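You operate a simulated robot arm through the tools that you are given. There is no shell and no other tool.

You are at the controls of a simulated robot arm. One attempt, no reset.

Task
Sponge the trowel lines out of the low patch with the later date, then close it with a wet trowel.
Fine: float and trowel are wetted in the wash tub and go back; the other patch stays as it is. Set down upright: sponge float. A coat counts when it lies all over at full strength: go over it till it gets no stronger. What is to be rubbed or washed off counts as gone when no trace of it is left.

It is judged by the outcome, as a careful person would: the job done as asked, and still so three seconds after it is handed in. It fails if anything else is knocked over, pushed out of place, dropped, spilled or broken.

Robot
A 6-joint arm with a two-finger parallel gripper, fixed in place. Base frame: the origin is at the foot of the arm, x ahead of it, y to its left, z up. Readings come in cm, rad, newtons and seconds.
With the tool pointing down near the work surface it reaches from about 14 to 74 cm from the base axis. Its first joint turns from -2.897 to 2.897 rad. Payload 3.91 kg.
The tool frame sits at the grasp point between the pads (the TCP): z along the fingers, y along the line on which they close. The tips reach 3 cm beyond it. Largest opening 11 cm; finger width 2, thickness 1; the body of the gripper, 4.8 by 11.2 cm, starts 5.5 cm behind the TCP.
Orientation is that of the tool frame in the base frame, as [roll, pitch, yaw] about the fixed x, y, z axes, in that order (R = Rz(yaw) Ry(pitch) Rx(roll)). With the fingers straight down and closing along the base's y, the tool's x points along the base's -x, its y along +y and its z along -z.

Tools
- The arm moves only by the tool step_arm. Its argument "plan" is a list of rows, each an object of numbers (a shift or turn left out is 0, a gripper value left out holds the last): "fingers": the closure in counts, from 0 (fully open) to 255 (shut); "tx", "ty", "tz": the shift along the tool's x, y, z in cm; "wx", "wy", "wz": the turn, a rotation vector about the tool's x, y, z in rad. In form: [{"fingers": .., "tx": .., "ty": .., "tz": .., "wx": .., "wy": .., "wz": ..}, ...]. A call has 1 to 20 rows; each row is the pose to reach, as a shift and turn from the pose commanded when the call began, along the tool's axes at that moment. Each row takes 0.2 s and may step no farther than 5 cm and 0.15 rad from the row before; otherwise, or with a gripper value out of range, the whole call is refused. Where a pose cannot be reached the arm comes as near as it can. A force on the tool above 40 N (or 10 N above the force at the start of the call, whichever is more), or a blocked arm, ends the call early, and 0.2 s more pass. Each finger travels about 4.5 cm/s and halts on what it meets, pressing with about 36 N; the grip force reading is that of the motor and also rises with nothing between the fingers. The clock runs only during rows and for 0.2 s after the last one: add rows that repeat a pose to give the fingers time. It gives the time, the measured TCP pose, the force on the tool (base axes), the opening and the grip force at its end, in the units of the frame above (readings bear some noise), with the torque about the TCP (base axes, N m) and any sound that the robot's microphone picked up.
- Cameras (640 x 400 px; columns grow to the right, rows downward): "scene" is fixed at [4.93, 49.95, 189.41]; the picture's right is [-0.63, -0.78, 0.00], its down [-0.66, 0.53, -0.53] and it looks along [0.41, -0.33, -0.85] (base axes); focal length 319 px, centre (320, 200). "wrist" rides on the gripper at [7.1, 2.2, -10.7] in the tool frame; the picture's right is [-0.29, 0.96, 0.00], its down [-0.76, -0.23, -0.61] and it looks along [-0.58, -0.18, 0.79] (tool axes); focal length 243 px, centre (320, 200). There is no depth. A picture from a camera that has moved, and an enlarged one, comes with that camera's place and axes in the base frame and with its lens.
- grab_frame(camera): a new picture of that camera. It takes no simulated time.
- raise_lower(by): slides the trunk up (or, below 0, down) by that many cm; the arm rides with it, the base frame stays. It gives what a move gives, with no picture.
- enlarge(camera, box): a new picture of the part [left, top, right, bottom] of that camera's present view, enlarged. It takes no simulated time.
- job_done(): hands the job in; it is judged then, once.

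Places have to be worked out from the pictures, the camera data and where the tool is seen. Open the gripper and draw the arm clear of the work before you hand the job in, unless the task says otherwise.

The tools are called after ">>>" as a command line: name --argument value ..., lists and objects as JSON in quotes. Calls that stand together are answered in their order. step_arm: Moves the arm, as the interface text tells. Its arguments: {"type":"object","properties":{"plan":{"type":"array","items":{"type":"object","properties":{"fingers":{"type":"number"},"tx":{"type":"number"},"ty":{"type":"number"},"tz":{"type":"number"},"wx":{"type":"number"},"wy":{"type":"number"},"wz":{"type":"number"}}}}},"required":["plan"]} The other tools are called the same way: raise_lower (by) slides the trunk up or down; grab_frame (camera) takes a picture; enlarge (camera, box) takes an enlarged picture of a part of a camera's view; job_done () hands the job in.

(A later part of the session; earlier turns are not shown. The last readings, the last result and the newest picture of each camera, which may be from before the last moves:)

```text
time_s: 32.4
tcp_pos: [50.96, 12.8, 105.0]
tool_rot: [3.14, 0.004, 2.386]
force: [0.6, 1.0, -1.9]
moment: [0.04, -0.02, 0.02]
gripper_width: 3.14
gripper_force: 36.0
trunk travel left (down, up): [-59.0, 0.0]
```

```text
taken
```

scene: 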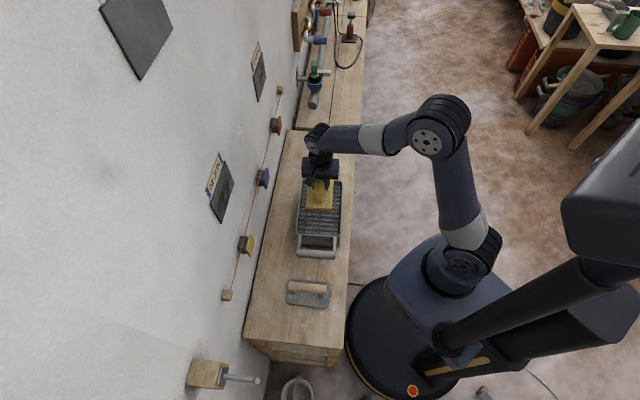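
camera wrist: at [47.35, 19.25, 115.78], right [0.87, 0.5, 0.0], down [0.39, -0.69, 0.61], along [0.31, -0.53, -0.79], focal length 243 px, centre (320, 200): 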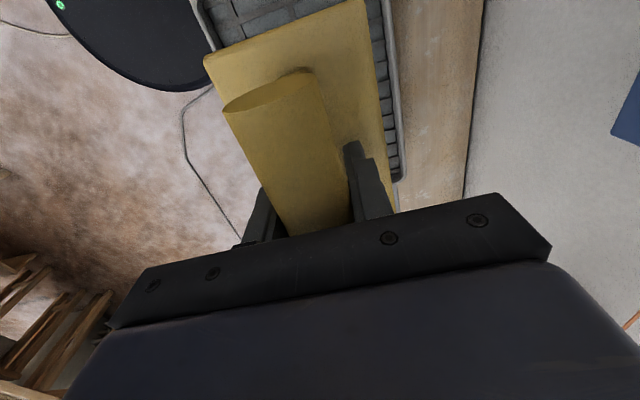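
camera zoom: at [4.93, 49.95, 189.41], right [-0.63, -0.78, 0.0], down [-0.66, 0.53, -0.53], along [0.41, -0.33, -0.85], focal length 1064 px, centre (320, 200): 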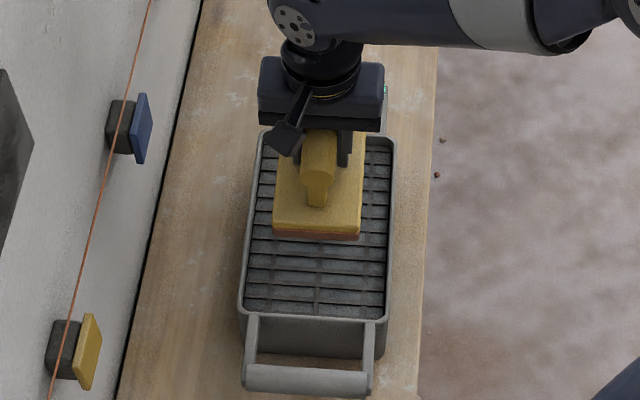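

A row was too long; nothing moved. I redo it with smaller steps.

>>> step_arm --plan '[{"tz": -3}, {"tz": -6}, {"tz": -9, "ty": -1}, {"tz": -12, "ty": -2, "tx": 2}, {"tz": -15, "ty": -3, "tx": 4.5}, {"tz": -18, "ty": -4, "tx": 7}, {"tz": -20.5, "ty": -4, "tx": 10}, {"tz": -22, "ty": -4, "tx": 13}, {"tz": -22, "ty": -4, "tx": 16}, {"tz": -22, "ty": -4, "tx": 19}, {"tz": -22, "ty": -4, "tx": 19}]'

>>> grab_frame --camera "scene"

```text
time_s: 34.8
tcp_pos: [34.01, 22.84, 126.83]
tool_rot: [3.138, 0.003, 2.388]
force: [0.7, 1.1, -2.0]
moment: [-0.02, -0.01, -0.05]
gripper_width: 3.17
gripper_force: 36.5
trunk travel left (down, up): [-59.0, 0.0]
```

```text
taken
```

scene: 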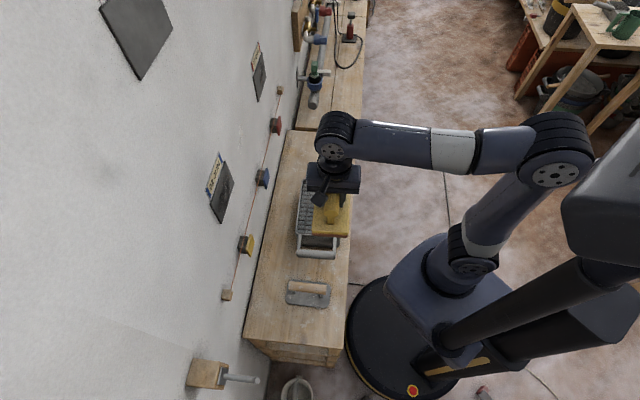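

Now I turn the tool to face the wall (about its x axis by -90°) while moving about 8 cm toward the wall to keep the wrist clear of the column.

>>> step_arm --plan '[{"wx": -0.143, "ty": 1}, {"wx": -0.286, "ty": 2}, {"wx": -0.429, "ty": 3}, {"wx": -0.571, "ty": 4}, {"wx": -0.714, "ty": 5}, {"wx": -0.857, "ty": 6}, {"wx": -0.857, "ty": 6}]'

>>> grab_frame --camera "scene"

>>> grab_frame --camera "wrist"

```text
time_s: 36.4
tcp_pos: [38.27, 27.27, 127.04]
tool_rot: [2.281, 0.005, 2.387]
force: [0.0, 1.0, -0.7]
moment: [-0.06, 0.05, 0.01]
gripper_width: 3.18
gripper_force: 35.9
trunk travel left (down, up): [-59.0, 0.0]
```

```text
taken
```

scene: 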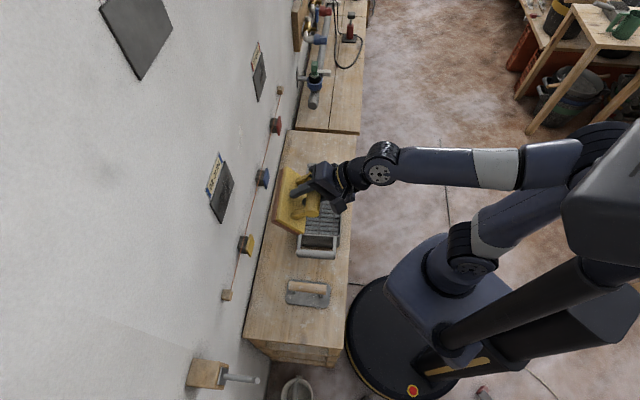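

```text
taken
camera wrist: at [28.66, 27.18, 135.62], right [0.64, 0.26, 0.73], down [0.13, -0.97, 0.22], along [0.76, -0.04, -0.65], focal length 243 px, centre (320, 200)
```

wrist: 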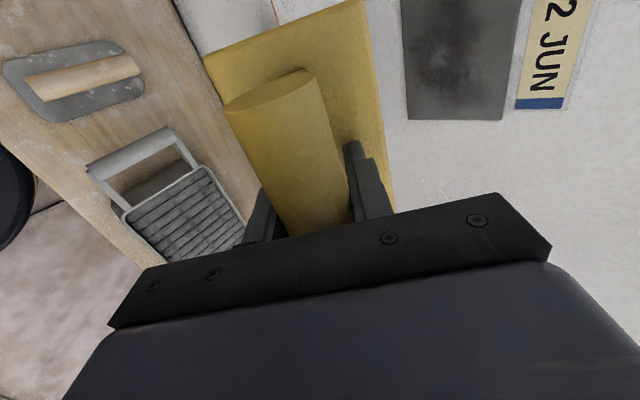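

The turn is going well; the patch and its label show in the wrist view. I finish the turn, moving forward 4 cm more.

>>> step_arm --plan '[{"wx": -0.143, "ty": 0.52, "tz": 0.6}, {"wx": -0.286, "ty": 1.05, "tz": 1.21}, {"wx": -0.429, "ty": 1.57, "tz": 1.81}, {"wx": -0.571, "ty": 2.1, "tz": 2.42}, {"wx": -0.711, "ty": 2.62, "tz": 3.02}, {"wx": -0.711, "ty": 2.62, "tz": 3.02}]'

>>> grab_frame --camera "scene"

>>> grab_frame --camera "wrist"

```text
time_s: 37.8
tcp_pos: [40.91, 30.09, 126.9]
tool_rot: [1.569, 0.003, 2.39]
force: [0.8, -0.3, -2.1]
moment: [-0.02, -0.02, -0.04]
gripper_width: 3.17
gripper_force: 36.5
out of reach, approached as far as the arm can: row 3
trunk travel left (down, up): [-59.0, 0.0]
```

```text
taken
```

scene: 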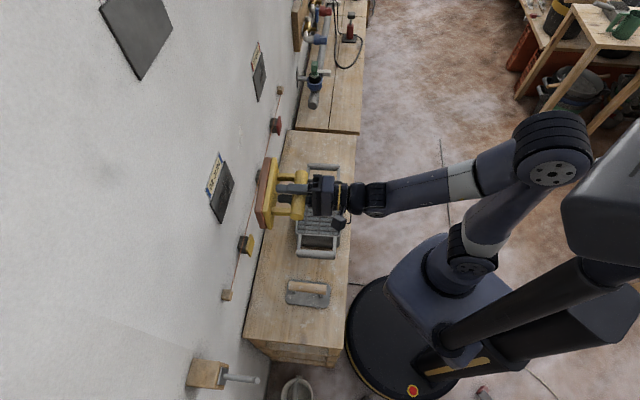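

```text
taken
camera wrist: at [28.66, 27.15, 129.14], right [0.21, -0.2, 0.96], down [0.14, -0.96, -0.23], along [0.97, 0.18, -0.17], focal length 243 px, centre (320, 200)
```

wrist: 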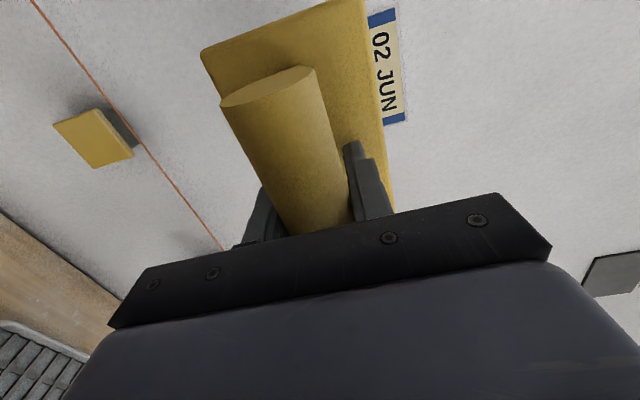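

The tool now faces the wall. From wrist and scene rays I get the patch face at about 65.5 cm along the normal, 12 cm wide, z 122.8–132.0, centre ≈(50.7, 41.9, 127.4). I square up (yaw −0.038), centre, and approach to about 2 cm from the face.

>>> step_arm --plan '[{"wy": -0.02, "tx": 0.6, "ty": 0.25, "tz": 0}, {"wy": -0.038, "tx": 1.25, "ty": 0.5, "tz": 0}, {"wy": -0.038, "tx": 1.25, "ty": 0.5, "tz": 2}, {"wy": -0.038, "tx": 1.25, "ty": 0.5, "tz": 4}, {"wy": -0.038, "tx": 1.25, "ty": 0.5, "tz": 5.5}, {"wy": -0.038, "tx": 1.25, "ty": 0.5, "tz": 6}, {"wy": -0.038, "tx": 1.25, "ty": 0.5, "tz": 6}]'

>>> grab_frame --camera "scene"

>>> enlarge --camera "scene" --box '[180, 130, 300, 240]'

>>> grab_frame --camera "wrist"

```text
time_s: 39.4
tcp_pos: [46.23, 33.02, 128.2]
tool_rot: [1.574, 0.002, 2.363]
force: [0.3, -0.7, -1.4]
moment: [-0.04, 0.06, -0.01]
gripper_width: 3.17
gripper_force: 35.7
out of reach, approached as far as the arm can: row 1, 2, 3, 4, 5, 6, 7
trunk travel left (down, up): [-59.0, 0.0]
```

```text
taken
```

scene: 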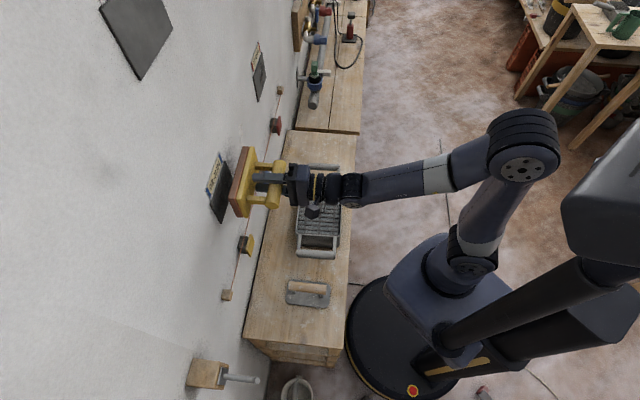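

```text
3.64 times, centred on (240, 185) of scene
camera zoom: at [4.93, 49.95, 189.41], right [-0.63, -0.78, 0.0], down [-0.66, 0.53, -0.53], along [0.41, -0.33, -0.85], focal length 1160 px, centre (611, 254)
```

zoom: 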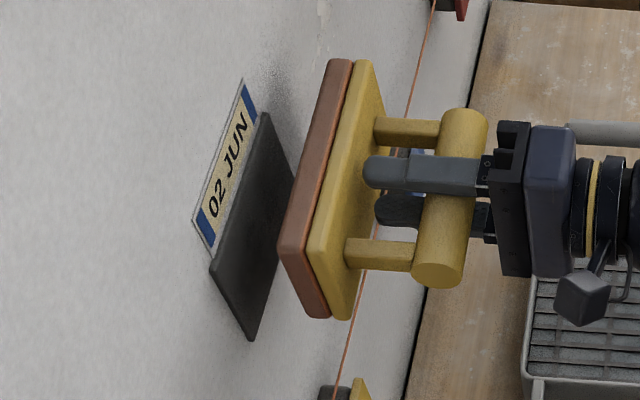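

```text
taken
camera wrist: at [33.73, 30.31, 130.44], right [0.21, -0.2, 0.96], down [0.11, -0.97, -0.23], along [0.97, 0.15, -0.18], focal length 243 px, centre (320, 200)
```

wrist: 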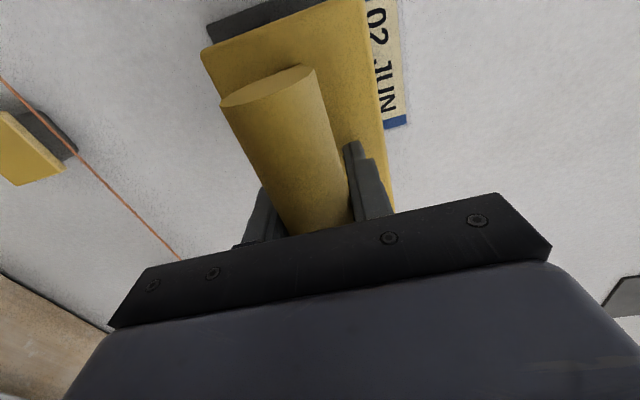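

The arm couldn't reach sideways as commanded: it stopped about 3 cm short along +t and 0.8 cm high. I test a small move back from the wall with sideways motion to see what limits it.

>>> step_arm --plan '[{"tz": -2}, {"tz": -2, "tx": 1}, {"tz": -2, "tx": 2}, {"tz": -2, "tx": 2}]'

>>> step_arm --plan '[{"ty": 1}, {"ty": 2}, {"ty": 3}, {"ty": 3}]'

```text
time_s: 40.4
tcp_pos: [44.49, 31.37, 128.41]
tool_rot: [1.573, 0.003, 2.357]
force: [0.2, 0.7, -2.0]
moment: [-0.06, 0.07, -0.01]
gripper_width: 3.16
gripper_force: 35.7
out of reach, approached as far as the arm can: row 2, 3, 4
trunk travel left (down, up): [-59.0, 0.0]
```

```text
time_s: 41.4
tcp_pos: [44.57, 31.45, 131.39]
tool_rot: [1.571, 0.004, 2.349]
force: [-0.2, -0.5, -2.1]
moment: [-0.04, 0.03, 0.0]
gripper_width: 3.17
gripper_force: 36.0
trunk travel left (down, up): [-59.0, 0.0]
```

Vertical moves work; the +t move is what is blocked. I test +t again at this height, and with a slightly different tool yaw.

>>> step_arm --plan '[{"tx": 0.5}, {"tx": 1.0}, {"tx": 1.5}, {"tx": 1.5}]'

>>> step_arm --plan '[{"wy": 0.05}, {"wy": 0.1}, {"wy": 0.1, "tx": 1.0}, {"wy": 0.1, "tx": 1.5}, {"wy": 0.1, "tx": 1.5}]'

>>> grab_frame --camera "scene"

```text
time_s: 42.4
tcp_pos: [43.89, 31.87, 131.51]
tool_rot: [1.572, 0.002, 2.356]
force: [0.7, 0.1, -1.3]
moment: [-0.04, 0.04, -0.01]
gripper_width: 3.17
gripper_force: 36.3
out of reach, approached as far as the arm can: row 2, 3, 4
trunk travel left (down, up): [-59.0, 0.0]
```

```text
time_s: 43.6
tcp_pos: [42.89, 32.89, 131.57]
tool_rot: [1.571, 0.003, 2.449]
force: [0.2, 0.0, -1.6]
moment: [-0.06, 0.06, 0.01]
gripper_width: 3.15
gripper_force: 36.1
trunk travel left (down, up): [-59.0, 0.0]
```

```text
taken
```

scene: 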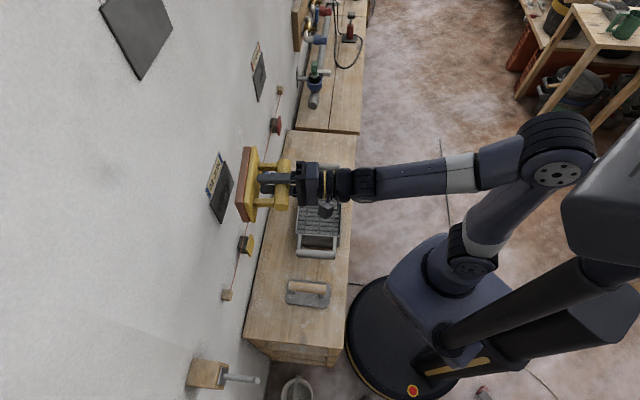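

The limit turns out to be a wrist alignment (tool nearly in line with the forearm). With a lower trunk the forearm would rise toward the wall and the tool would bend comfortably. I tilt back down first, at a safe distance from the wall.

>>> step_arm --plan '[{"wx": 0.142, "tz": -1.2}, {"wx": 0.284, "tz": -2.4}, {"wx": 0.427, "tz": -3.6}, {"wx": 0.569, "tz": -4.8}, {"wx": 0.711, "tz": -6}, {"wx": 0.711, "tz": -6}]'

>>> grab_frame --camera "scene"

```text
time_s: 45.0
tcp_pos: [39.01, 28.28, 131.64]
tool_rot: [2.284, 0.004, 2.45]
force: [-1.5, -1.0, -1.3]
moment: [-0.03, 0.02, 0.0]
gripper_width: 3.16
gripper_force: 35.9
trunk travel left (down, up): [-59.0, 0.0]
```

```text
taken
```

scene: 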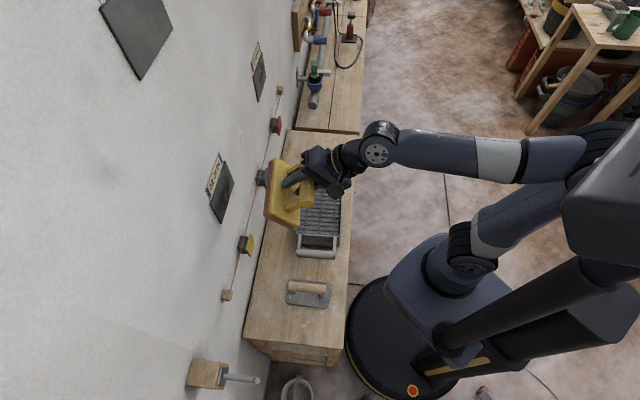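

Now I correct the yaw to 2.35 and raise the arm 10 cm, then lower the trunk in stages.

>>> step_arm --plan '[{"wy": -0.038, "wz": 0.033, "ty": 1.5, "tz": -1.3}, {"wy": -0.0756, "wz": 0.0655, "ty": 3.0, "tz": -2.6}, {"wy": -0.0756, "wz": 0.0655, "ty": 4.5, "tz": -3.9}, {"wy": -0.0756, "wz": 0.0655, "ty": 6.0, "tz": -5.2}, {"wy": -0.0756, "wz": 0.0655, "ty": 7.56, "tz": -6.55}, {"wy": -0.0756, "wz": 0.0655, "ty": 7.56, "tz": -6.55}]'

>>> raise_lower --by -20

>>> grab_frame --camera "scene"

```text
time_s: 46.4
tcp_pos: [39.07, 28.33, 141.54]
tool_rot: [2.284, 0.003, 2.348]
force: [0.2, -0.3, -2.0]
moment: [-0.02, 0.02, -0.04]
gripper_width: 3.16
gripper_force: 36.5
trunk travel left (down, up): [-59.0, 0.0]
```

```text
time_s: 48.5
tcp_pos: [38.97, 28.36, 121.54]
tool_rot: [2.284, 0.006, 2.35]
force: [0.0, 0.5, -1.3]
moment: [-0.07, 0.01, -0.01]
gripper_width: 3.17
gripper_force: 35.9
trunk travel left (down, up): [-39.0, 20.0]
```

```text
taken
```

scene: 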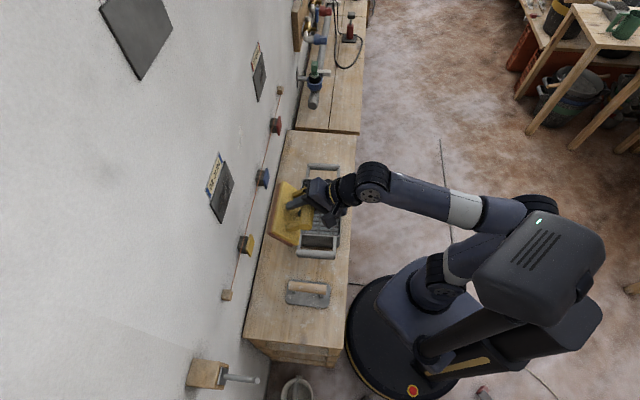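

Fine so far. I raise the arm another 12 cm at this tilt and then lower the trunk by 15 more.

>>> step_arm --plan '[{"ty": 1.8, "tz": -1.56}, {"ty": 3.6, "tz": -3.1}, {"ty": 5.4, "tz": -4.7}, {"ty": 7.2, "tz": -6.2}, {"ty": 9.07, "tz": -7.86}, {"ty": 9.07, "tz": -7.86}]'

>>> raise_lower --by -15

>>> grab_frame --camera "scene"

```text
time_s: 49.9
tcp_pos: [39.03, 28.37, 133.74]
tool_rot: [2.284, 0.004, 2.351]
force: [-0.3, -0.4, -1.6]
moment: [0.0, 0.01, 0.01]
gripper_width: 3.15
gripper_force: 36.1
trunk travel left (down, up): [-39.0, 20.0]
```

```text
time_s: 51.7
tcp_pos: [39.08, 28.29, 118.62]
tool_rot: [2.281, 0.005, 2.35]
force: [0.0, 0.1, -1.4]
moment: [-0.02, 0.01, 0.01]
gripper_width: 3.16
gripper_force: 35.7
trunk travel left (down, up): [-24.0, 35.0]
```

```text
taken
```

scene: 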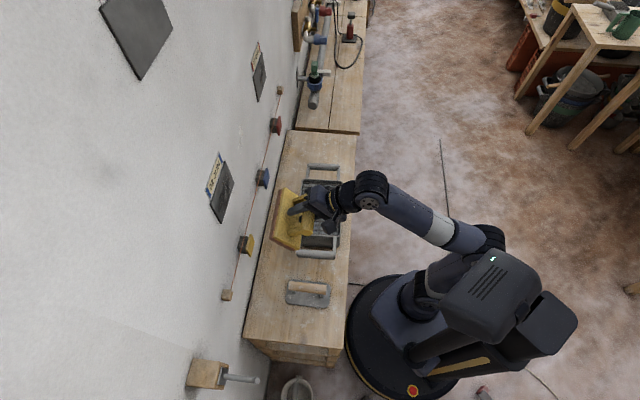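

Trunk is at -35. Now I raise 9 cm and turn the tool horizontal again, gently advancing.

>>> step_arm --plan '[{"ty": 1.7, "tz": -1.5}, {"ty": 3.4, "tz": -3.0}, {"ty": 5.1, "tz": -4.4}, {"ty": 6.8, "tz": -5.9}, {"ty": 6.8, "tz": -5.9, "wx": -0.142}, {"ty": 6.8, "tz": -5.9, "wx": -0.284}, {"ty": 6.8, "tz": -5.9, "wx": -0.427}, {"ty": 6.8, "tz": -5.9, "wx": -0.569}, {"ty": 6.8, "tz": -5.9, "wx": -0.711}, {"ty": 6.8, "tz": -5.9, "wx": -0.711}]'

>>> grab_frame --camera "scene"

>>> grab_frame --camera "wrist"

```text
time_s: 53.9
tcp_pos: [38.96, 28.37, 127.65]
tool_rot: [1.57, 0.003, 2.349]
force: [-0.4, -0.4, -1.3]
moment: [-0.01, 0.03, 0.01]
gripper_width: 3.16
gripper_force: 36.1
trunk travel left (down, up): [-24.0, 35.0]
```

```text
taken
```

scene: 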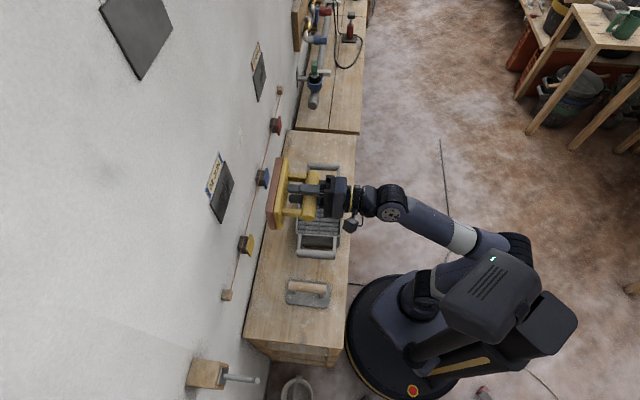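

```text
taken
camera wrist: at [26.44, 25.83, 129.85], right [0.2, -0.21, 0.96], down [0.1, -0.97, -0.23], along [0.97, 0.14, -0.17], focal length 243 px, centre (320, 200)
```

wrist: 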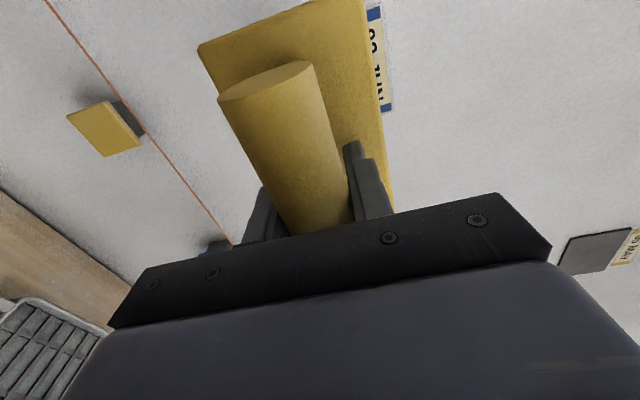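

Full reach now without flags. I centre sideways on the patch and approach to about 2 cm from the face.

>>> step_arm --plan '[{"tx": 0.7, "tz": 2, "ty": -0.2}, {"tx": 1.4, "tz": 4, "ty": -0.2}, {"tx": 1.4, "tz": 6, "ty": -0.2}, {"tx": 1.4, "tz": 7.5, "ty": -0.2}, {"tx": 1.4, "tz": 8.5, "ty": -0.2}, {"tx": 1.4, "tz": 8.5, "ty": -0.2}]'

>>> grab_frame --camera "wrist"

>>> enlarge --camera "scene" --box '[180, 130, 300, 240]'

```text
time_s: 55.3
tcp_pos: [43.97, 35.31, 127.48]
tool_rot: [1.571, 0.003, 2.349]
force: [-0.1, 0.5, -1.7]
moment: [0.0, 0.02, 0.0]
gripper_width: 3.16
gripper_force: 36.7
trunk travel left (down, up): [-24.0, 35.0]
```

```text
taken
camera wrist: at [31.44, 32.83, 129.72], right [0.2, -0.2, 0.96], down [0.1, -0.97, -0.23], along [0.97, 0.14, -0.17], focal length 243 px, centre (320, 200)
```

wrist: 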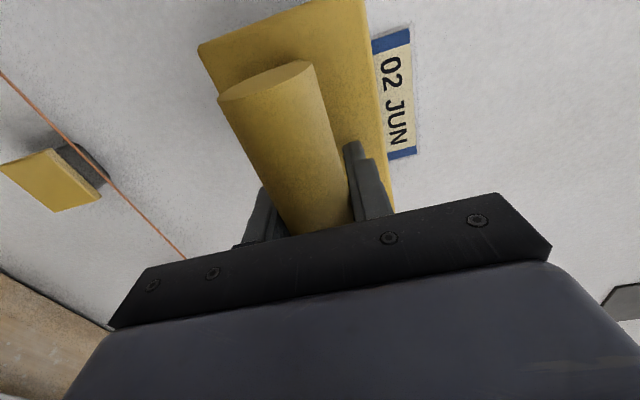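

```text
3.64 times, centred on (240, 185) of scene
camera zoom: at [4.93, 49.95, 189.41], right [-0.63, -0.78, 0.0], down [-0.66, 0.53, -0.53], along [0.41, -0.33, -0.85], focal length 1160 px, centre (611, 254)
```

zoom: 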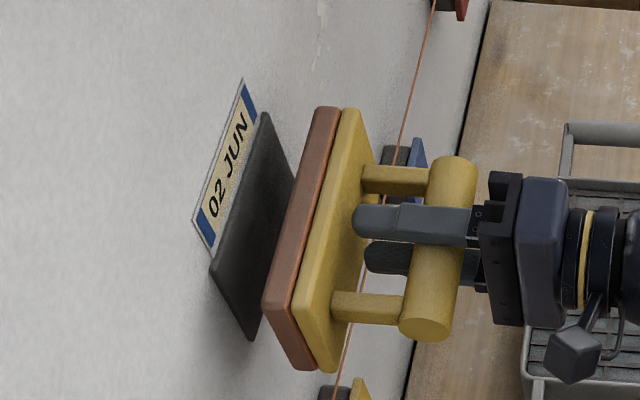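

The sole is about 2.5–3 cm from the patch and well centred. I approach in small steps and watch for contact.

>>> step_arm --plan '[{"tz": 0.5, "tx": -0.4}, {"tz": 1.0, "tx": -0.4}, {"tz": 1.4, "tx": -0.4}, {"tz": 1.8, "tx": -0.4}, {"tz": 1.8, "tx": -0.4}]'

>>> enlarge --camera "scene" --box '[180, 130, 300, 240]'

```text
time_s: 56.5
tcp_pos: [45.64, 36.24, 127.52]
tool_rot: [1.571, 0.005, 2.349]
force: [-0.1, -0.1, -1.1]
moment: [-0.06, 0.01, -0.01]
gripper_width: 3.15
gripper_force: 36.7
trunk travel left (down, up): [-24.0, 35.0]
```

```text
3.64 times, centred on (240, 185) of scene
camera zoom: at [4.93, 49.95, 189.41], right [-0.63, -0.78, 0.0], down [-0.66, 0.53, -0.53], along [0.41, -0.33, -0.85], focal length 1160 px, centre (611, 254)
```

zoom: 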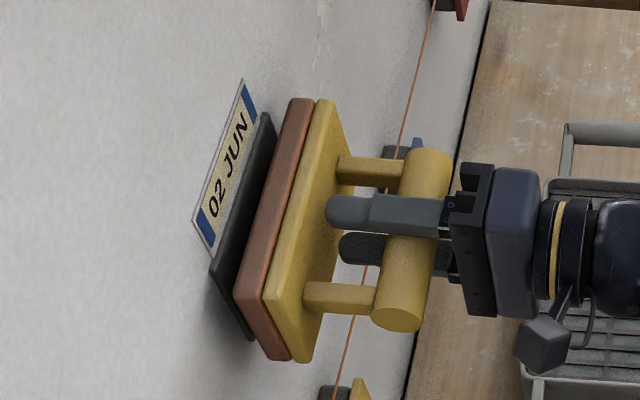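

About 1.5 cm left. I continue slowly.

>>> step_arm --plan '[{"tz": 0.3}, {"tz": 0.6}, {"tz": 0.9}, {"tz": 0.9}]'

>>> step_arm --plan '[{"tz": 0.15}, {"tz": 0.3}, {"tz": 0.3}]'

```text
time_s: 57.5
tcp_pos: [46.14, 36.77, 127.42]
tool_rot: [1.571, 0.004, 2.35]
force: [0.1, -1.0, -1.2]
moment: [-0.05, 0.07, 0.01]
gripper_width: 3.16
gripper_force: 35.6
trunk travel left (down, up): [-24.0, 35.0]
```

```text
time_s: 58.3
tcp_pos: [46.45, 36.83, 127.52]
tool_rot: [1.572, 0.003, 2.35]
force: [-10.2, -8.2, -6.6]
moment: [0.16, 0.19, -0.65]
gripper_width: 3.17
gripper_force: 35.5
trunk travel left (down, up): [-24.0, 35.0]
```

Contact at TCP n≈58.9 with about 13 N, and the moment shows the right (-t) end of the sole touching first. I rotate the tool slightly to lie flat.

>>> step_arm --plan '[{"tz": -0.1, "wy": -0.015}, {"tz": 0.0, "wy": -0.015}, {"tz": 0.0, "wy": -0.015}]'

```text
time_s: 59.1
tcp_pos: [46.35, 37.11, 127.45]
tool_rot: [1.57, 0.004, 2.335]
force: [-7.2, -4.2, -3.8]
moment: [0.1, 0.04, -0.37]
gripper_width: 3.13
gripper_force: 35.6
trunk travel left (down, up): [-24.0, 35.0]
```

Still touching more on the right. I rotate a bit further.

>>> step_arm --plan '[{"wy": -0.01}, {"wy": -0.02}, {"wy": -0.02, "tz": 0.1}, {"wy": -0.02, "tz": 0.1}]'

```text
time_s: 60.1
tcp_pos: [46.35, 37.04, 127.48]
tool_rot: [1.57, 0.004, 2.316]
force: [-11.3, -8.4, -3.8]
moment: [-0.19, -0.05, 0.96]
gripper_width: 3.14
gripper_force: 36.1
trunk travel left (down, up): [-24.0, 35.0]
```

Now it rocks the other way, so flat lies at yaw ≈2.328. I set that and begin rubbing with small up/down and sideways strokes.

>>> step_arm --plan '[{"wy": 0.012}, {"wy": 0.012, "ty": 0.5}, {"wy": 0.012, "ty": 1.0}, {"wy": 0.012, "ty": 1.0, "tx": -0.6}, {"wy": 0.012, "ty": 0.5, "tx": -0.6}, {"wy": 0.012, "ty": 0, "tx": -0.6}, {"wy": 0.012, "ty": -0.5, "tx": -0.6}, {"wy": 0.012, "ty": -1.0, "tx": -0.6}, {"wy": 0.012, "ty": -1.0, "tx": 0}, {"wy": 0.012, "ty": -0.5, "tx": 0}, {"wy": 0.012, "ty": 0, "tx": 0}]'

>>> enlarge --camera "scene" --box '[180, 130, 300, 240]'

```text
time_s: 62.5
tcp_pos: [46.25, 37.07, 127.45]
tool_rot: [1.572, 0.002, 2.325]
force: [-7.8, -8.0, -5.1]
moment: [0.23, 0.1, -0.52]
gripper_width: 3.14
gripper_force: 36.1
trunk travel left (down, up): [-24.0, 35.0]
```

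```text
3.64 times, centred on (240, 185) of scene
camera zoom: at [4.93, 49.95, 189.41], right [-0.63, -0.78, 0.0], down [-0.66, 0.53, -0.53], along [0.41, -0.33, -0.85], focal length 1160 px, centre (611, 254)
```

zoom: 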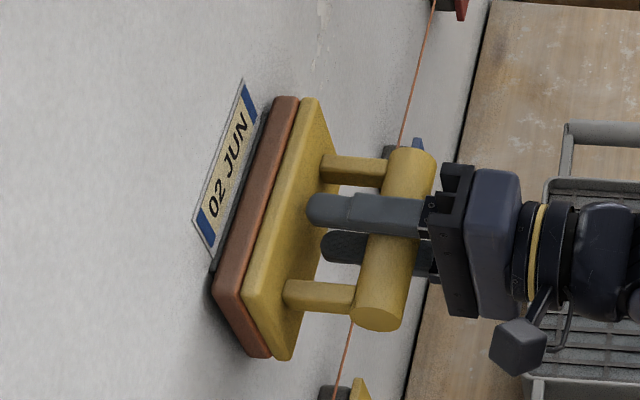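

Contact pressure is about 11 N. I continue rubbing over the whole patch with more strokes.

>>> step_arm --plan '[{"ty": 0.5, "tx": 0.3}, {"ty": 1.0, "tx": 0.6}, {"ty": 1.1, "tx": 0}, {"ty": 1.1, "tx": -0.6}, {"ty": 0.6, "tx": -0.6}, {"ty": 0.1, "tx": -0.6}, {"ty": -0.4, "tx": -0.6}, {"ty": -1.0, "tx": -0.6}, {"ty": -1.1, "tx": 0}, {"ty": -1.1, "tx": 0.6}, {"ty": -0.5, "tx": 0.6}, {"ty": 0.1, "tx": 0.6}, {"ty": 0.7, "tx": 0.6}, {"ty": 1.1, "tx": 0.3}, {"ty": 0.6, "tx": 0}, {"ty": 0, "tx": 0}, {"ty": -0.6, "tx": 0}, {"ty": -1.1, "tx": 0}, {"ty": -0.5, "tx": 0}, {"ty": 0, "tx": 0}]'

>>> step_arm --plan '[{"tz": -1}, {"tz": -3}, {"tz": -6}, {"tz": -9}, {"tz": -12}, {"tz": -12}]'

>>> enlarge --camera "scene" --box '[190, 140, 250, 230]'

>>> grab_frame --camera "wrist"

```text
time_s: 66.7
tcp_pos: [46.45, 37.01, 127.5]
tool_rot: [1.57, 0.002, 2.326]
force: [-8.5, -8.0, -6.2]
moment: [0.03, -0.09, 0.03]
gripper_width: 3.15
gripper_force: 36.0
trunk travel left (down, up): [-24.0, 35.0]
```

```text
time_s: 68.1
tcp_pos: [37.77, 28.68, 127.3]
tool_rot: [1.571, 0.003, 2.326]
force: [0.9, 1.4, -1.0]
moment: [-0.05, 0.04, -0.01]
gripper_width: 3.16
gripper_force: 35.9
trunk travel left (down, up): [-24.0, 35.0]
```

```text
4.44 times, centred on (220, 185) of scene
camera zoom: at [4.93, 49.95, 189.41], right [-0.63, -0.78, 0.0], down [-0.66, 0.53, -0.53], along [0.41, -0.33, -0.85], focal length 1418 px, centre (764, 267)
```

zoom: 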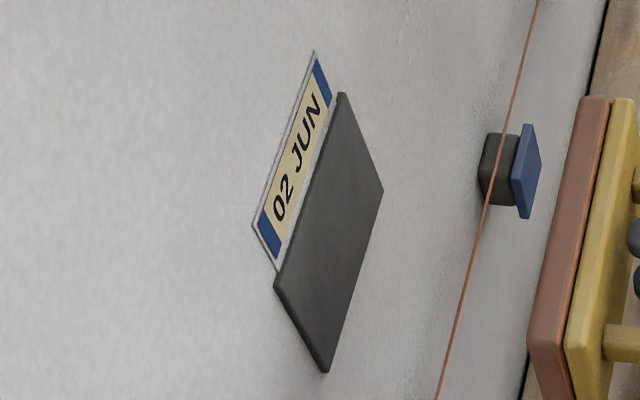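

```text
taken
camera wrist: at [25.18, 26.51, 129.54], right [0.2, -0.21, 0.96], down [0.08, -0.97, -0.23], along [0.98, 0.12, -0.17], focal length 243 px, centre (320, 200)
```

wrist: 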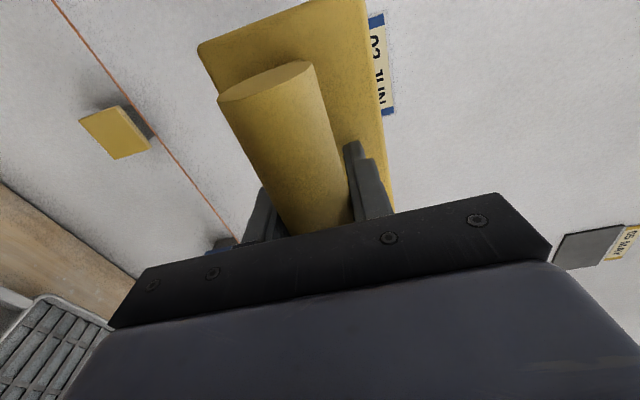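

From the scene the patch now looks uniform. For a closer check I tilt the tool down 40° and shift left so the wrist camera sees the patch.

>>> step_arm --plan '[{"wx": 0.142, "tx": 1}, {"wx": 0.284, "tx": 2}, {"wx": 0.427, "tx": 3}, {"wx": 0.569, "tx": 4.5}, {"wx": 0.711, "tx": 6}, {"wx": 0.711, "tx": 6}]'

>>> grab_frame --camera "wrist"

>>> enlarge --camera "wrist" --box '[380, 0, 600, 180]'

```text
time_s: 69.5
tcp_pos: [33.69, 33.24, 127.44]
tool_rot: [2.283, 0.004, 2.327]
force: [0.2, -0.1, -2.1]
moment: [-0.04, 0.01, 0.05]
gripper_width: 3.18
gripper_force: 35.9
trunk travel left (down, up): [-24.0, 35.0]
```

```text
taken
camera wrist: at [24.01, 33.85, 136.16], right [0.65, 0.22, 0.73], down [0.08, -0.97, 0.23], along [0.75, -0.09, -0.65], focal length 243 px, centre (320, 200)
```

wrist: 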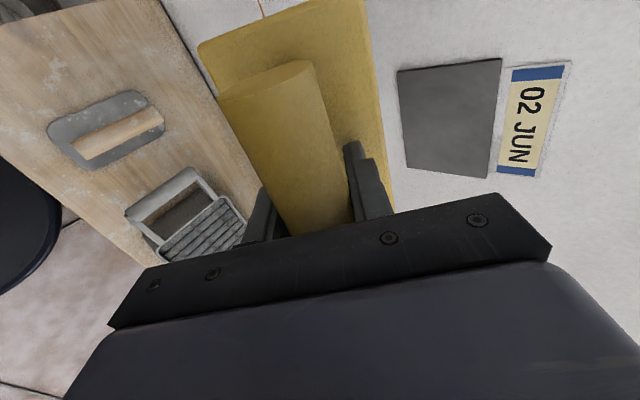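

```text
2.22 times, centred on (490, 90) of wrist
camera zoom: at [24.01, 33.85, 136.16], right [0.65, 0.22, 0.73], down [0.08, -0.97, 0.23], along [0.75, -0.09, -0.65], focal length 539 px, centre (-58, 444)
```

zoom: 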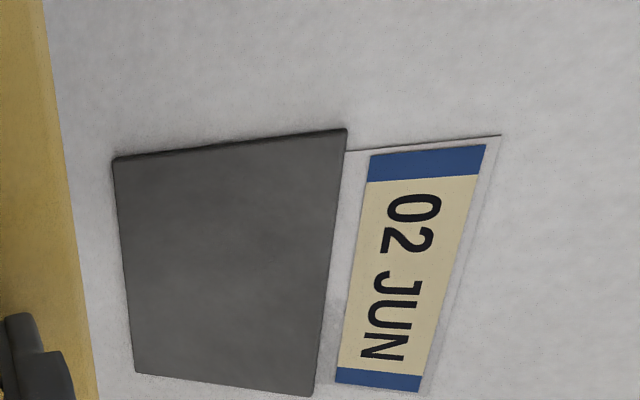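

The patch looks clean; I zoom in for any remaining trace.

>>> enlarge --camera "wrist" --box '[390, 50, 510, 190]'

>>> enlarge --camera "scene" --box '[205, 155, 240, 225]'

>>> enlarge --camera "scene" --box '[245, 45, 275, 105]'

```text
2.86 times, centred on (450, 120) of wrist
camera zoom: at [24.01, 33.85, 136.16], right [0.65, 0.22, 0.73], down [0.08, -0.97, 0.23], along [0.75, -0.09, -0.65], focal length 693 px, centre (-51, 429)
```

zoom: 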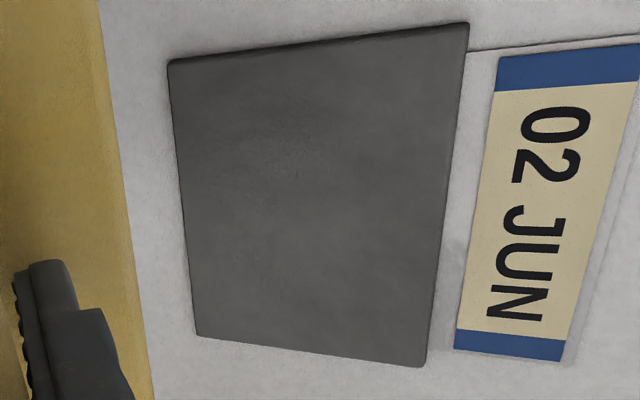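

```text
5.71 times, centred on (222, 190) of scene
camera zoom: at [4.93, 49.95, 189.41], right [-0.63, -0.78, 0.0], down [-0.66, 0.53, -0.53], along [0.41, -0.33, -0.85], focal length 1824 px, centre (877, 257)
```

zoom: 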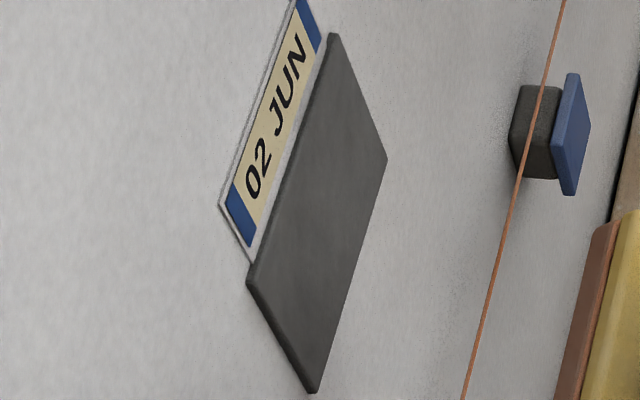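

```text
6.67 times, centred on (260, 75) of scene
camera zoom: at [4.93, 49.95, 189.41], right [-0.63, -0.78, 0.0], down [-0.66, 0.53, -0.53], along [0.41, -0.33, -0.85], focal length 2128 px, centre (720, 1033)
```

zoom: 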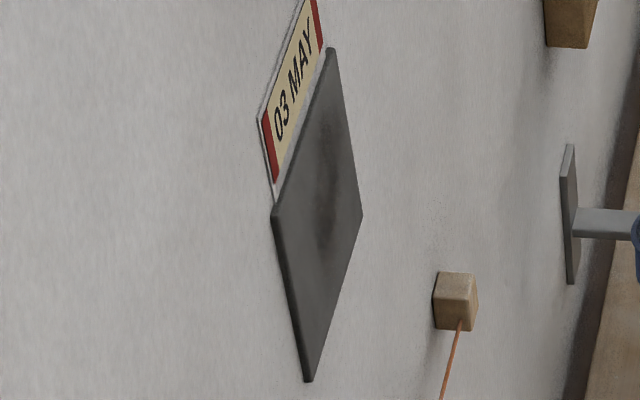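

The mottled trowel marks are gone from 02 JUN (the 03 MAY patch still shows its own). To be sure no trace is left, I go back for one more thorough pass, reversing the same motions.

>>> step_arm --plan '[{"wx": -0.142, "tx": -1.2}, {"wx": -0.284, "tx": -2.4}, {"wx": -0.427, "tx": -3.6}, {"wx": -0.569, "tx": -4.8}, {"wx": -0.711, "tx": -6}, {"wx": -0.711, "tx": -6}]'

>>> step_arm --plan '[{"tz": 3}, {"tz": 6}, {"tz": 8.5}, {"tz": 10.2}, {"tz": 11}, {"tz": 11.5}, {"tz": 11.8}, {"tz": 12}, {"tz": 12}]'

```text
time_s: 70.9
tcp_pos: [37.77, 28.8, 127.48]
tool_rot: [1.568, 0.004, 2.328]
force: [-0.7, 0.2, -1.6]
moment: [-0.02, 0.07, -0.03]
gripper_width: 3.16
gripper_force: 36.1
trunk travel left (down, up): [-24.0, 35.0]
```

```text
time_s: 72.9
tcp_pos: [46.32, 37.07, 127.42]
tool_rot: [1.57, 0.004, 2.325]
force: [-9.2, -6.6, -5.7]
moment: [0.13, 0.16, -0.57]
gripper_width: 3.17
gripper_force: 35.9
trunk travel left (down, up): [-24.0, 35.0]
```

Same contact as before (about 11 N). I run the second rubbing pass.

>>> step_arm --plan '[{"ty": 0.5, "tx": 0.3}, {"ty": 1.0, "tx": 0.6}, {"ty": 1.1, "tx": 0}, {"ty": 1.1, "tx": -0.6}, {"ty": 0.6, "tx": -0.6}, {"ty": 0.1, "tx": -0.6}, {"ty": -0.4, "tx": -0.6}, {"ty": -1.0, "tx": -0.6}, {"ty": -1.1, "tx": 0}, {"ty": -1.1, "tx": 0.6}, {"ty": -0.5, "tx": 0.6}, {"ty": 0.1, "tx": 0.6}, {"ty": 0.7, "tx": 0.6}, {"ty": 1.1, "tx": 0.3}, {"ty": 0.6, "tx": 0}, {"ty": 0, "tx": 0}, {"ty": -0.6, "tx": 0}, {"ty": -1.1, "tx": 0}, {"ty": -0.5, "tx": 0}, {"ty": 0, "tx": 0}]'

>>> step_arm --plan '[{"tz": -1}, {"tz": -3}, {"tz": -6}, {"tz": -9}, {"tz": -12}, {"tz": -12}]'

>>> step_arm --plan '[{"wx": 0.142, "tx": 1}, {"wx": 0.284, "tx": 2}, {"wx": 0.427, "tx": 3}, {"wx": 0.569, "tx": 4.5}, {"wx": 0.711, "tx": 6}, {"wx": 0.711, "tx": 6}]'

>>> enlarge --camera "wrist" --box '[390, 50, 510, 190]'

```text
time_s: 77.1
tcp_pos: [46.38, 37.0, 127.49]
tool_rot: [1.57, 0.003, 2.326]
force: [-13.4, -13.9, -8.9]
moment: [0.08, -0.09, -0.02]
gripper_width: 3.17
gripper_force: 36.0
trunk travel left (down, up): [-24.0, 35.0]
```

```text
time_s: 78.5
tcp_pos: [37.68, 28.79, 127.62]
tool_rot: [1.569, 0.003, 2.326]
force: [0.3, 0.3, -1.0]
moment: [-0.01, 0.04, -0.03]
gripper_width: 3.16
gripper_force: 36.1
trunk travel left (down, up): [-24.0, 35.0]
```

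```text
time_s: 79.9
tcp_pos: [33.68, 33.43, 127.45]
tool_rot: [2.282, 0.004, 2.325]
force: [0.8, -0.3, -2.3]
moment: [-0.02, 0.04, -0.01]
gripper_width: 3.17
gripper_force: 35.9
trunk travel left (down, up): [-24.0, 35.0]
```

```text
2.86 times, centred on (450, 120) of wrist
camera zoom: at [23.99, 33.95, 136.11], right [0.65, 0.22, 0.73], down [0.08, -0.97, 0.23], along [0.75, -0.09, -0.65], focal length 693 px, centre (-51, 429)
```

zoom: 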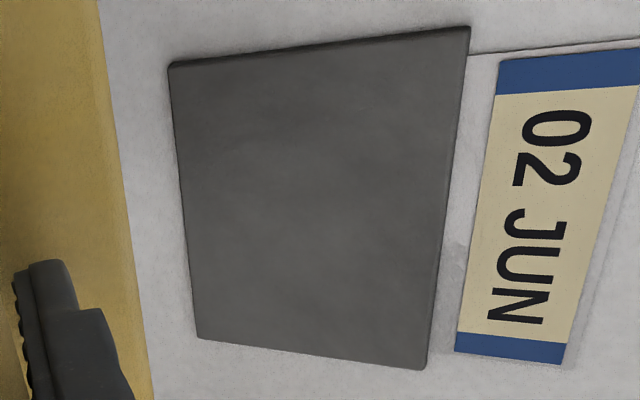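

The fine speckle seen before is gone too. I do one last confirming pass so that the picture shows no further change.

>>> step_arm --plan '[{"wx": -0.142, "tx": -1.2}, {"wx": -0.284, "tx": -2.4}, {"wx": -0.427, "tx": -3.6}, {"wx": -0.569, "tx": -4.8}, {"wx": -0.711, "tx": -6}, {"wx": -0.711, "tx": -6}]'

>>> step_arm --plan '[{"tz": 3}, {"tz": 6}, {"tz": 8.5}, {"tz": 10.2}, {"tz": 11}, {"tz": 11.5}, {"tz": 11.8}, {"tz": 12}, {"tz": 12}]'

>>> step_arm --plan '[{"ty": 0.5, "tx": 0.3}, {"ty": 1.0, "tx": 0.6}, {"ty": 1.2, "tx": 0}, {"ty": 1.2, "tx": -0.8}, {"ty": 0.6, "tx": -0.8}, {"ty": 0.1, "tx": -0.8}, {"ty": -0.4, "tx": -0.8}, {"ty": -1.0, "tx": -0.8}, {"ty": -1.2, "tx": 0}, {"ty": -1.2, "tx": 0.6}, {"ty": -0.5, "tx": 0.6}, {"ty": 0.1, "tx": 0.6}, {"ty": 0.7, "tx": 0.6}, {"ty": 1.2, "tx": 0.3}, {"ty": 0.6, "tx": 0}, {"ty": 0, "tx": 0}, {"ty": -0.6, "tx": 0}, {"ty": -1.1, "tx": 0}, {"ty": -0.5, "tx": 0}, {"ty": 0, "tx": 0}]'

>>> step_arm --plan '[{"tz": -1}, {"tz": -3}, {"tz": -6}, {"tz": -9}, {"tz": -12}, {"tz": -12}]'

>>> step_arm --plan '[{"wx": 0.142, "tx": 1}, {"wx": 0.284, "tx": 2}, {"wx": 0.427, "tx": 3}, {"wx": 0.569, "tx": 4.5}, {"wx": 0.711, "tx": 6}, {"wx": 0.711, "tx": 6}]'

>>> enlarge --camera "wrist" --box '[390, 50, 510, 190]'

```text
time_s: 81.3
tcp_pos: [37.77, 28.87, 127.33]
tool_rot: [1.569, 0.003, 2.326]
force: [1.2, 0.0, -1.3]
moment: [-0.05, 0.01, 0.02]
gripper_width: 3.16
gripper_force: 36.0
trunk travel left (down, up): [-24.0, 35.0]
```

```text
time_s: 83.3
tcp_pos: [46.3, 37.03, 127.46]
tool_rot: [1.57, 0.003, 2.325]
force: [-11.3, -9.1, -6.4]
moment: [0.14, 0.21, -0.71]
gripper_width: 3.17
gripper_force: 35.7
trunk travel left (down, up): [-24.0, 35.0]
```

```text
time_s: 87.5
tcp_pos: [46.42, 37.11, 127.45]
tool_rot: [1.571, 0.003, 2.325]
force: [-11.6, -11.5, -7.7]
moment: [0.06, -0.18, 0.12]
gripper_width: 3.16
gripper_force: 36.3
trunk travel left (down, up): [-24.0, 35.0]
```

```text
time_s: 88.9
tcp_pos: [37.61, 28.96, 127.48]
tool_rot: [1.57, 0.004, 2.327]
force: [0.0, 0.0, -1.3]
moment: [-0.08, 0.05, -0.01]
gripper_width: 3.17
gripper_force: 35.6
trunk travel left (down, up): [-24.0, 35.0]
```

```text
time_s: 90.3
tcp_pos: [33.71, 33.36, 127.48]
tool_rot: [2.284, 0.003, 2.327]
force: [0.7, -0.1, -1.9]
moment: [-0.04, 0.01, 0.02]
gripper_width: 3.16
gripper_force: 36.2
trunk travel left (down, up): [-24.0, 35.0]
```

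```text
2.86 times, centred on (450, 120) of wrist
camera zoom: at [24.01, 33.93, 136.2], right [0.65, 0.22, 0.73], down [0.08, -0.97, 0.23], along [0.75, -0.09, -0.65], focal length 693 px, centre (-51, 429)
```

zoom: 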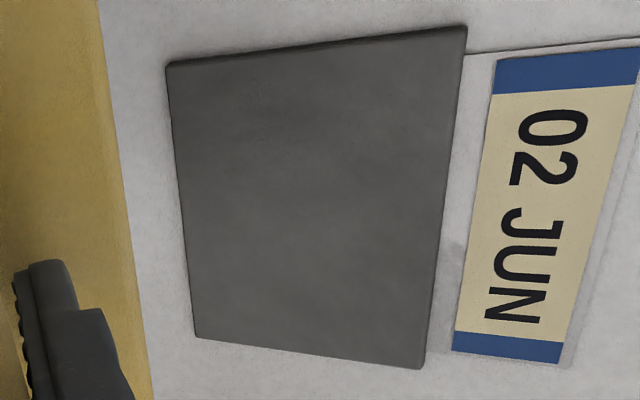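

No further change between passes: the lines are gone. Now I return the float. First I raise the trunk back up fully, keeping the tilt.

>>> raise_lower --by 35

>>> step_arm --plan '[{"wx": 0.122, "ty": -2.7, "tz": 2.34}, {"wx": 0.245, "ty": -5.4, "tz": 4.68}, {"wx": 0.367, "ty": -8.1, "tz": 7.02}, {"wx": 0.49, "ty": -10.8, "tz": 9.36}, {"wx": 0.612, "ty": -13.5, "tz": 11.7}, {"wx": 0.735, "ty": -16.2, "tz": 14.04}, {"wx": 0.857, "ty": -18.9, "tz": 16.4}, {"wx": 0.857, "ty": -18.9, "tz": 16.4}]'

>>> grab_frame --camera "scene"

```text
time_s: 93.7
tcp_pos: [33.68, 33.35, 162.39]
tool_rot: [2.282, 0.004, 2.328]
force: [0.1, 1.6, -0.5]
moment: [-0.01, 0.01, -0.02]
gripper_width: 3.17
gripper_force: 35.7
trunk travel left (down, up): [-59.0, 0.0]
```

```text
time_s: 95.5
tcp_pos: [33.77, 33.23, 137.5]
tool_rot: [3.14, 0.004, 2.327]
force: [0.4, -0.6, -1.7]
moment: [-0.02, 0.03, -0.01]
gripper_width: 3.15
gripper_force: 36.4
trunk travel left (down, up): [-59.0, 0.0]
```

```text
taken
```

scene: 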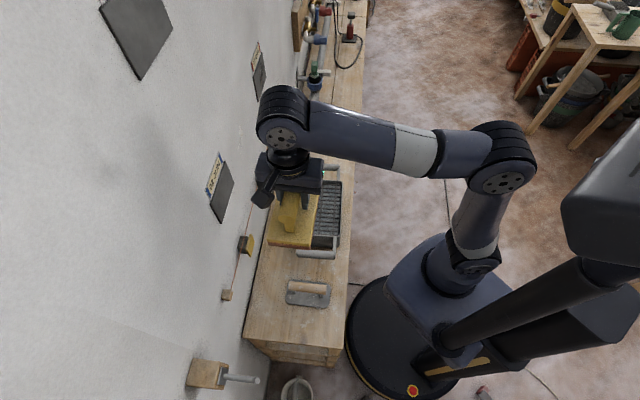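

The float is level again (sole down). I carry it back above its place while turning it back by 1.514 rad and descending to z≈105.

>>> step_arm --plan '[{"tx": -3.5, "tz": 3, "wz": -0.108}, {"tx": -7.0, "tz": 6, "wz": -0.216}, {"tx": -10.5, "tz": 9, "wz": -0.324}, {"tx": -14.0, "tz": 12, "wz": -0.432}, {"tx": -17.5, "tz": 15, "wz": -0.54}, {"tx": -21.5, "tz": 17.5, "wz": -0.648}, {"tx": -25.5, "tz": 20, "wz": -0.756}, {"tx": -29.5, "tz": 22, "wz": -0.864}, {"tx": -33.5, "tz": 24, "wz": -0.972}, {"tx": -37.5, "tz": 26, "wz": -1.08}, {"tx": -41.5, "tz": 28, "wz": -1.188}, {"tx": -45.5, "tz": 29.5, "wz": -1.296}, {"tx": -49.5, "tz": 31, "wz": -1.404}, {"tx": -53.5, "tz": 32.3, "wz": -1.514}, {"tx": -56, "tz": 32.3, "wz": -1.514, "ty": -0.4}, {"tx": -57.8, "tz": 32.3, "wz": -1.514, "ty": -0.4}, {"tx": -57.8, "tz": 32.3, "wz": -1.514, "ty": -0.4}]'

>>> grab_frame --camera "wrist"

>>> grab_frame --camera "scene"

```text
time_s: 99.1
tcp_pos: [73.32, -9.08, 105.29]
tool_rot: [-3.14, 0.004, -2.442]
force: [0.5, 0.1, -1.7]
moment: [0.03, 0.0, -0.01]
gripper_width: 3.18
gripper_force: 35.9
trunk travel left (down, up): [-59.0, 0.0]
```

```text
taken
camera wrist: at [66.59, -12.05, 116.1], right [-0.39, 0.92, 0.0], down [0.73, 0.31, 0.61], along [0.56, 0.24, -0.79], focal length 243 px, centre (320, 200)
```

wrist: 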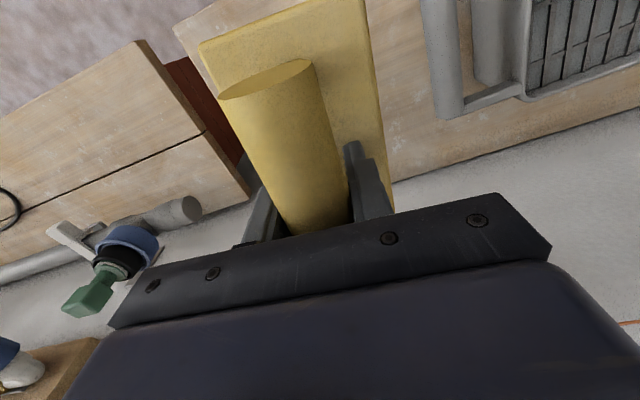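

```text
taken
```

scene: 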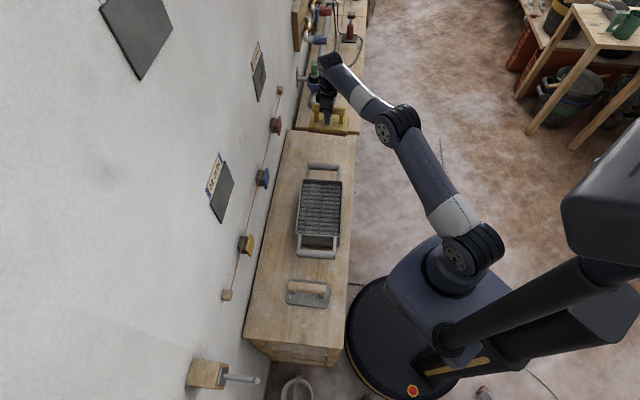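

The float slid about 0.5 cm toward the palm and 0.4 cm along the handle in the grip during pressing; I compensate. I descend over its old spot to just above the bench.

>>> step_arm --plan '[{"tx": -0.28, "ty": 0.1, "tz": 3}, {"tx": -0.28, "ty": 0.1, "tz": 6}, {"tx": -0.28, "ty": 0.1, "tz": 9}, {"tx": -0.28, "ty": 0.1, "tz": 12}, {"tx": -0.28, "ty": 0.1, "tz": 15}, {"tx": -0.28, "ty": 0.1, "tz": 16.8}, {"tx": -0.28, "ty": 0.1, "tz": 17.3}, {"tx": -0.28, "ty": 0.1, "tz": 17.3}]'

>>> enlarge --camera "scene" --box '[280, 110, 360, 180]'

```text
time_s: 100.9
tcp_pos: [73.51, -8.8, 87.93]
tool_rot: [-3.139, 0.004, -2.442]
force: [0.2, -0.7, -1.7]
moment: [0.0, 0.03, -0.02]
gripper_width: 3.16
gripper_force: 36.3
trunk travel left (down, up): [-59.0, 0.0]
```

```text
5.71 times, centred on (320, 145) of scene
camera zoom: at [4.93, 49.95, 189.41], right [-0.63, -0.78, 0.0], down [-0.66, 0.53, -0.53], along [0.41, -0.33, -0.85], focal length 1824 px, centre (320, 514)
```

zoom: 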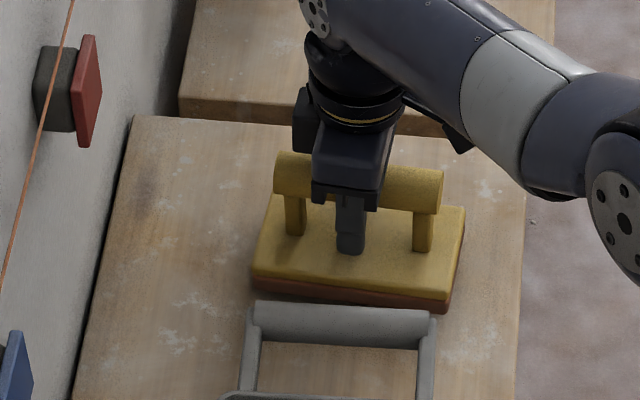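

It is about 1 cm above its spot and aligned. I lower in fine steps until contact.

>>> step_arm --plan '[{"tz": 0.3}, {"tz": 0.6}, {"tz": 0.8}, {"tz": 0.9}, {"tz": 0.9}]'

>>> step_arm --plan '[{"tz": 0.1}, {"tz": 0.2}, {"tz": 0.3}, {"tz": 0.3}]'

```text
time_s: 102.1
tcp_pos: [73.43, -8.76, 87.15]
tool_rot: [-3.138, 0.006, -2.441]
force: [-0.2, 0.8, -1.3]
moment: [0.03, -0.04, 0.0]
gripper_width: 3.16
gripper_force: 35.7
trunk travel left (down, up): [-59.0, 0.0]
```

```text
time_s: 103.1
tcp_pos: [73.38, -8.7, 86.77]
tool_rot: [-3.138, 0.004, -2.444]
force: [0.2, -0.1, 1.8]
moment: [0.3, -0.18, -0.1]
gripper_width: 3.15
gripper_force: 36.2
trunk travel left (down, up): [-59.0, 0.0]
```

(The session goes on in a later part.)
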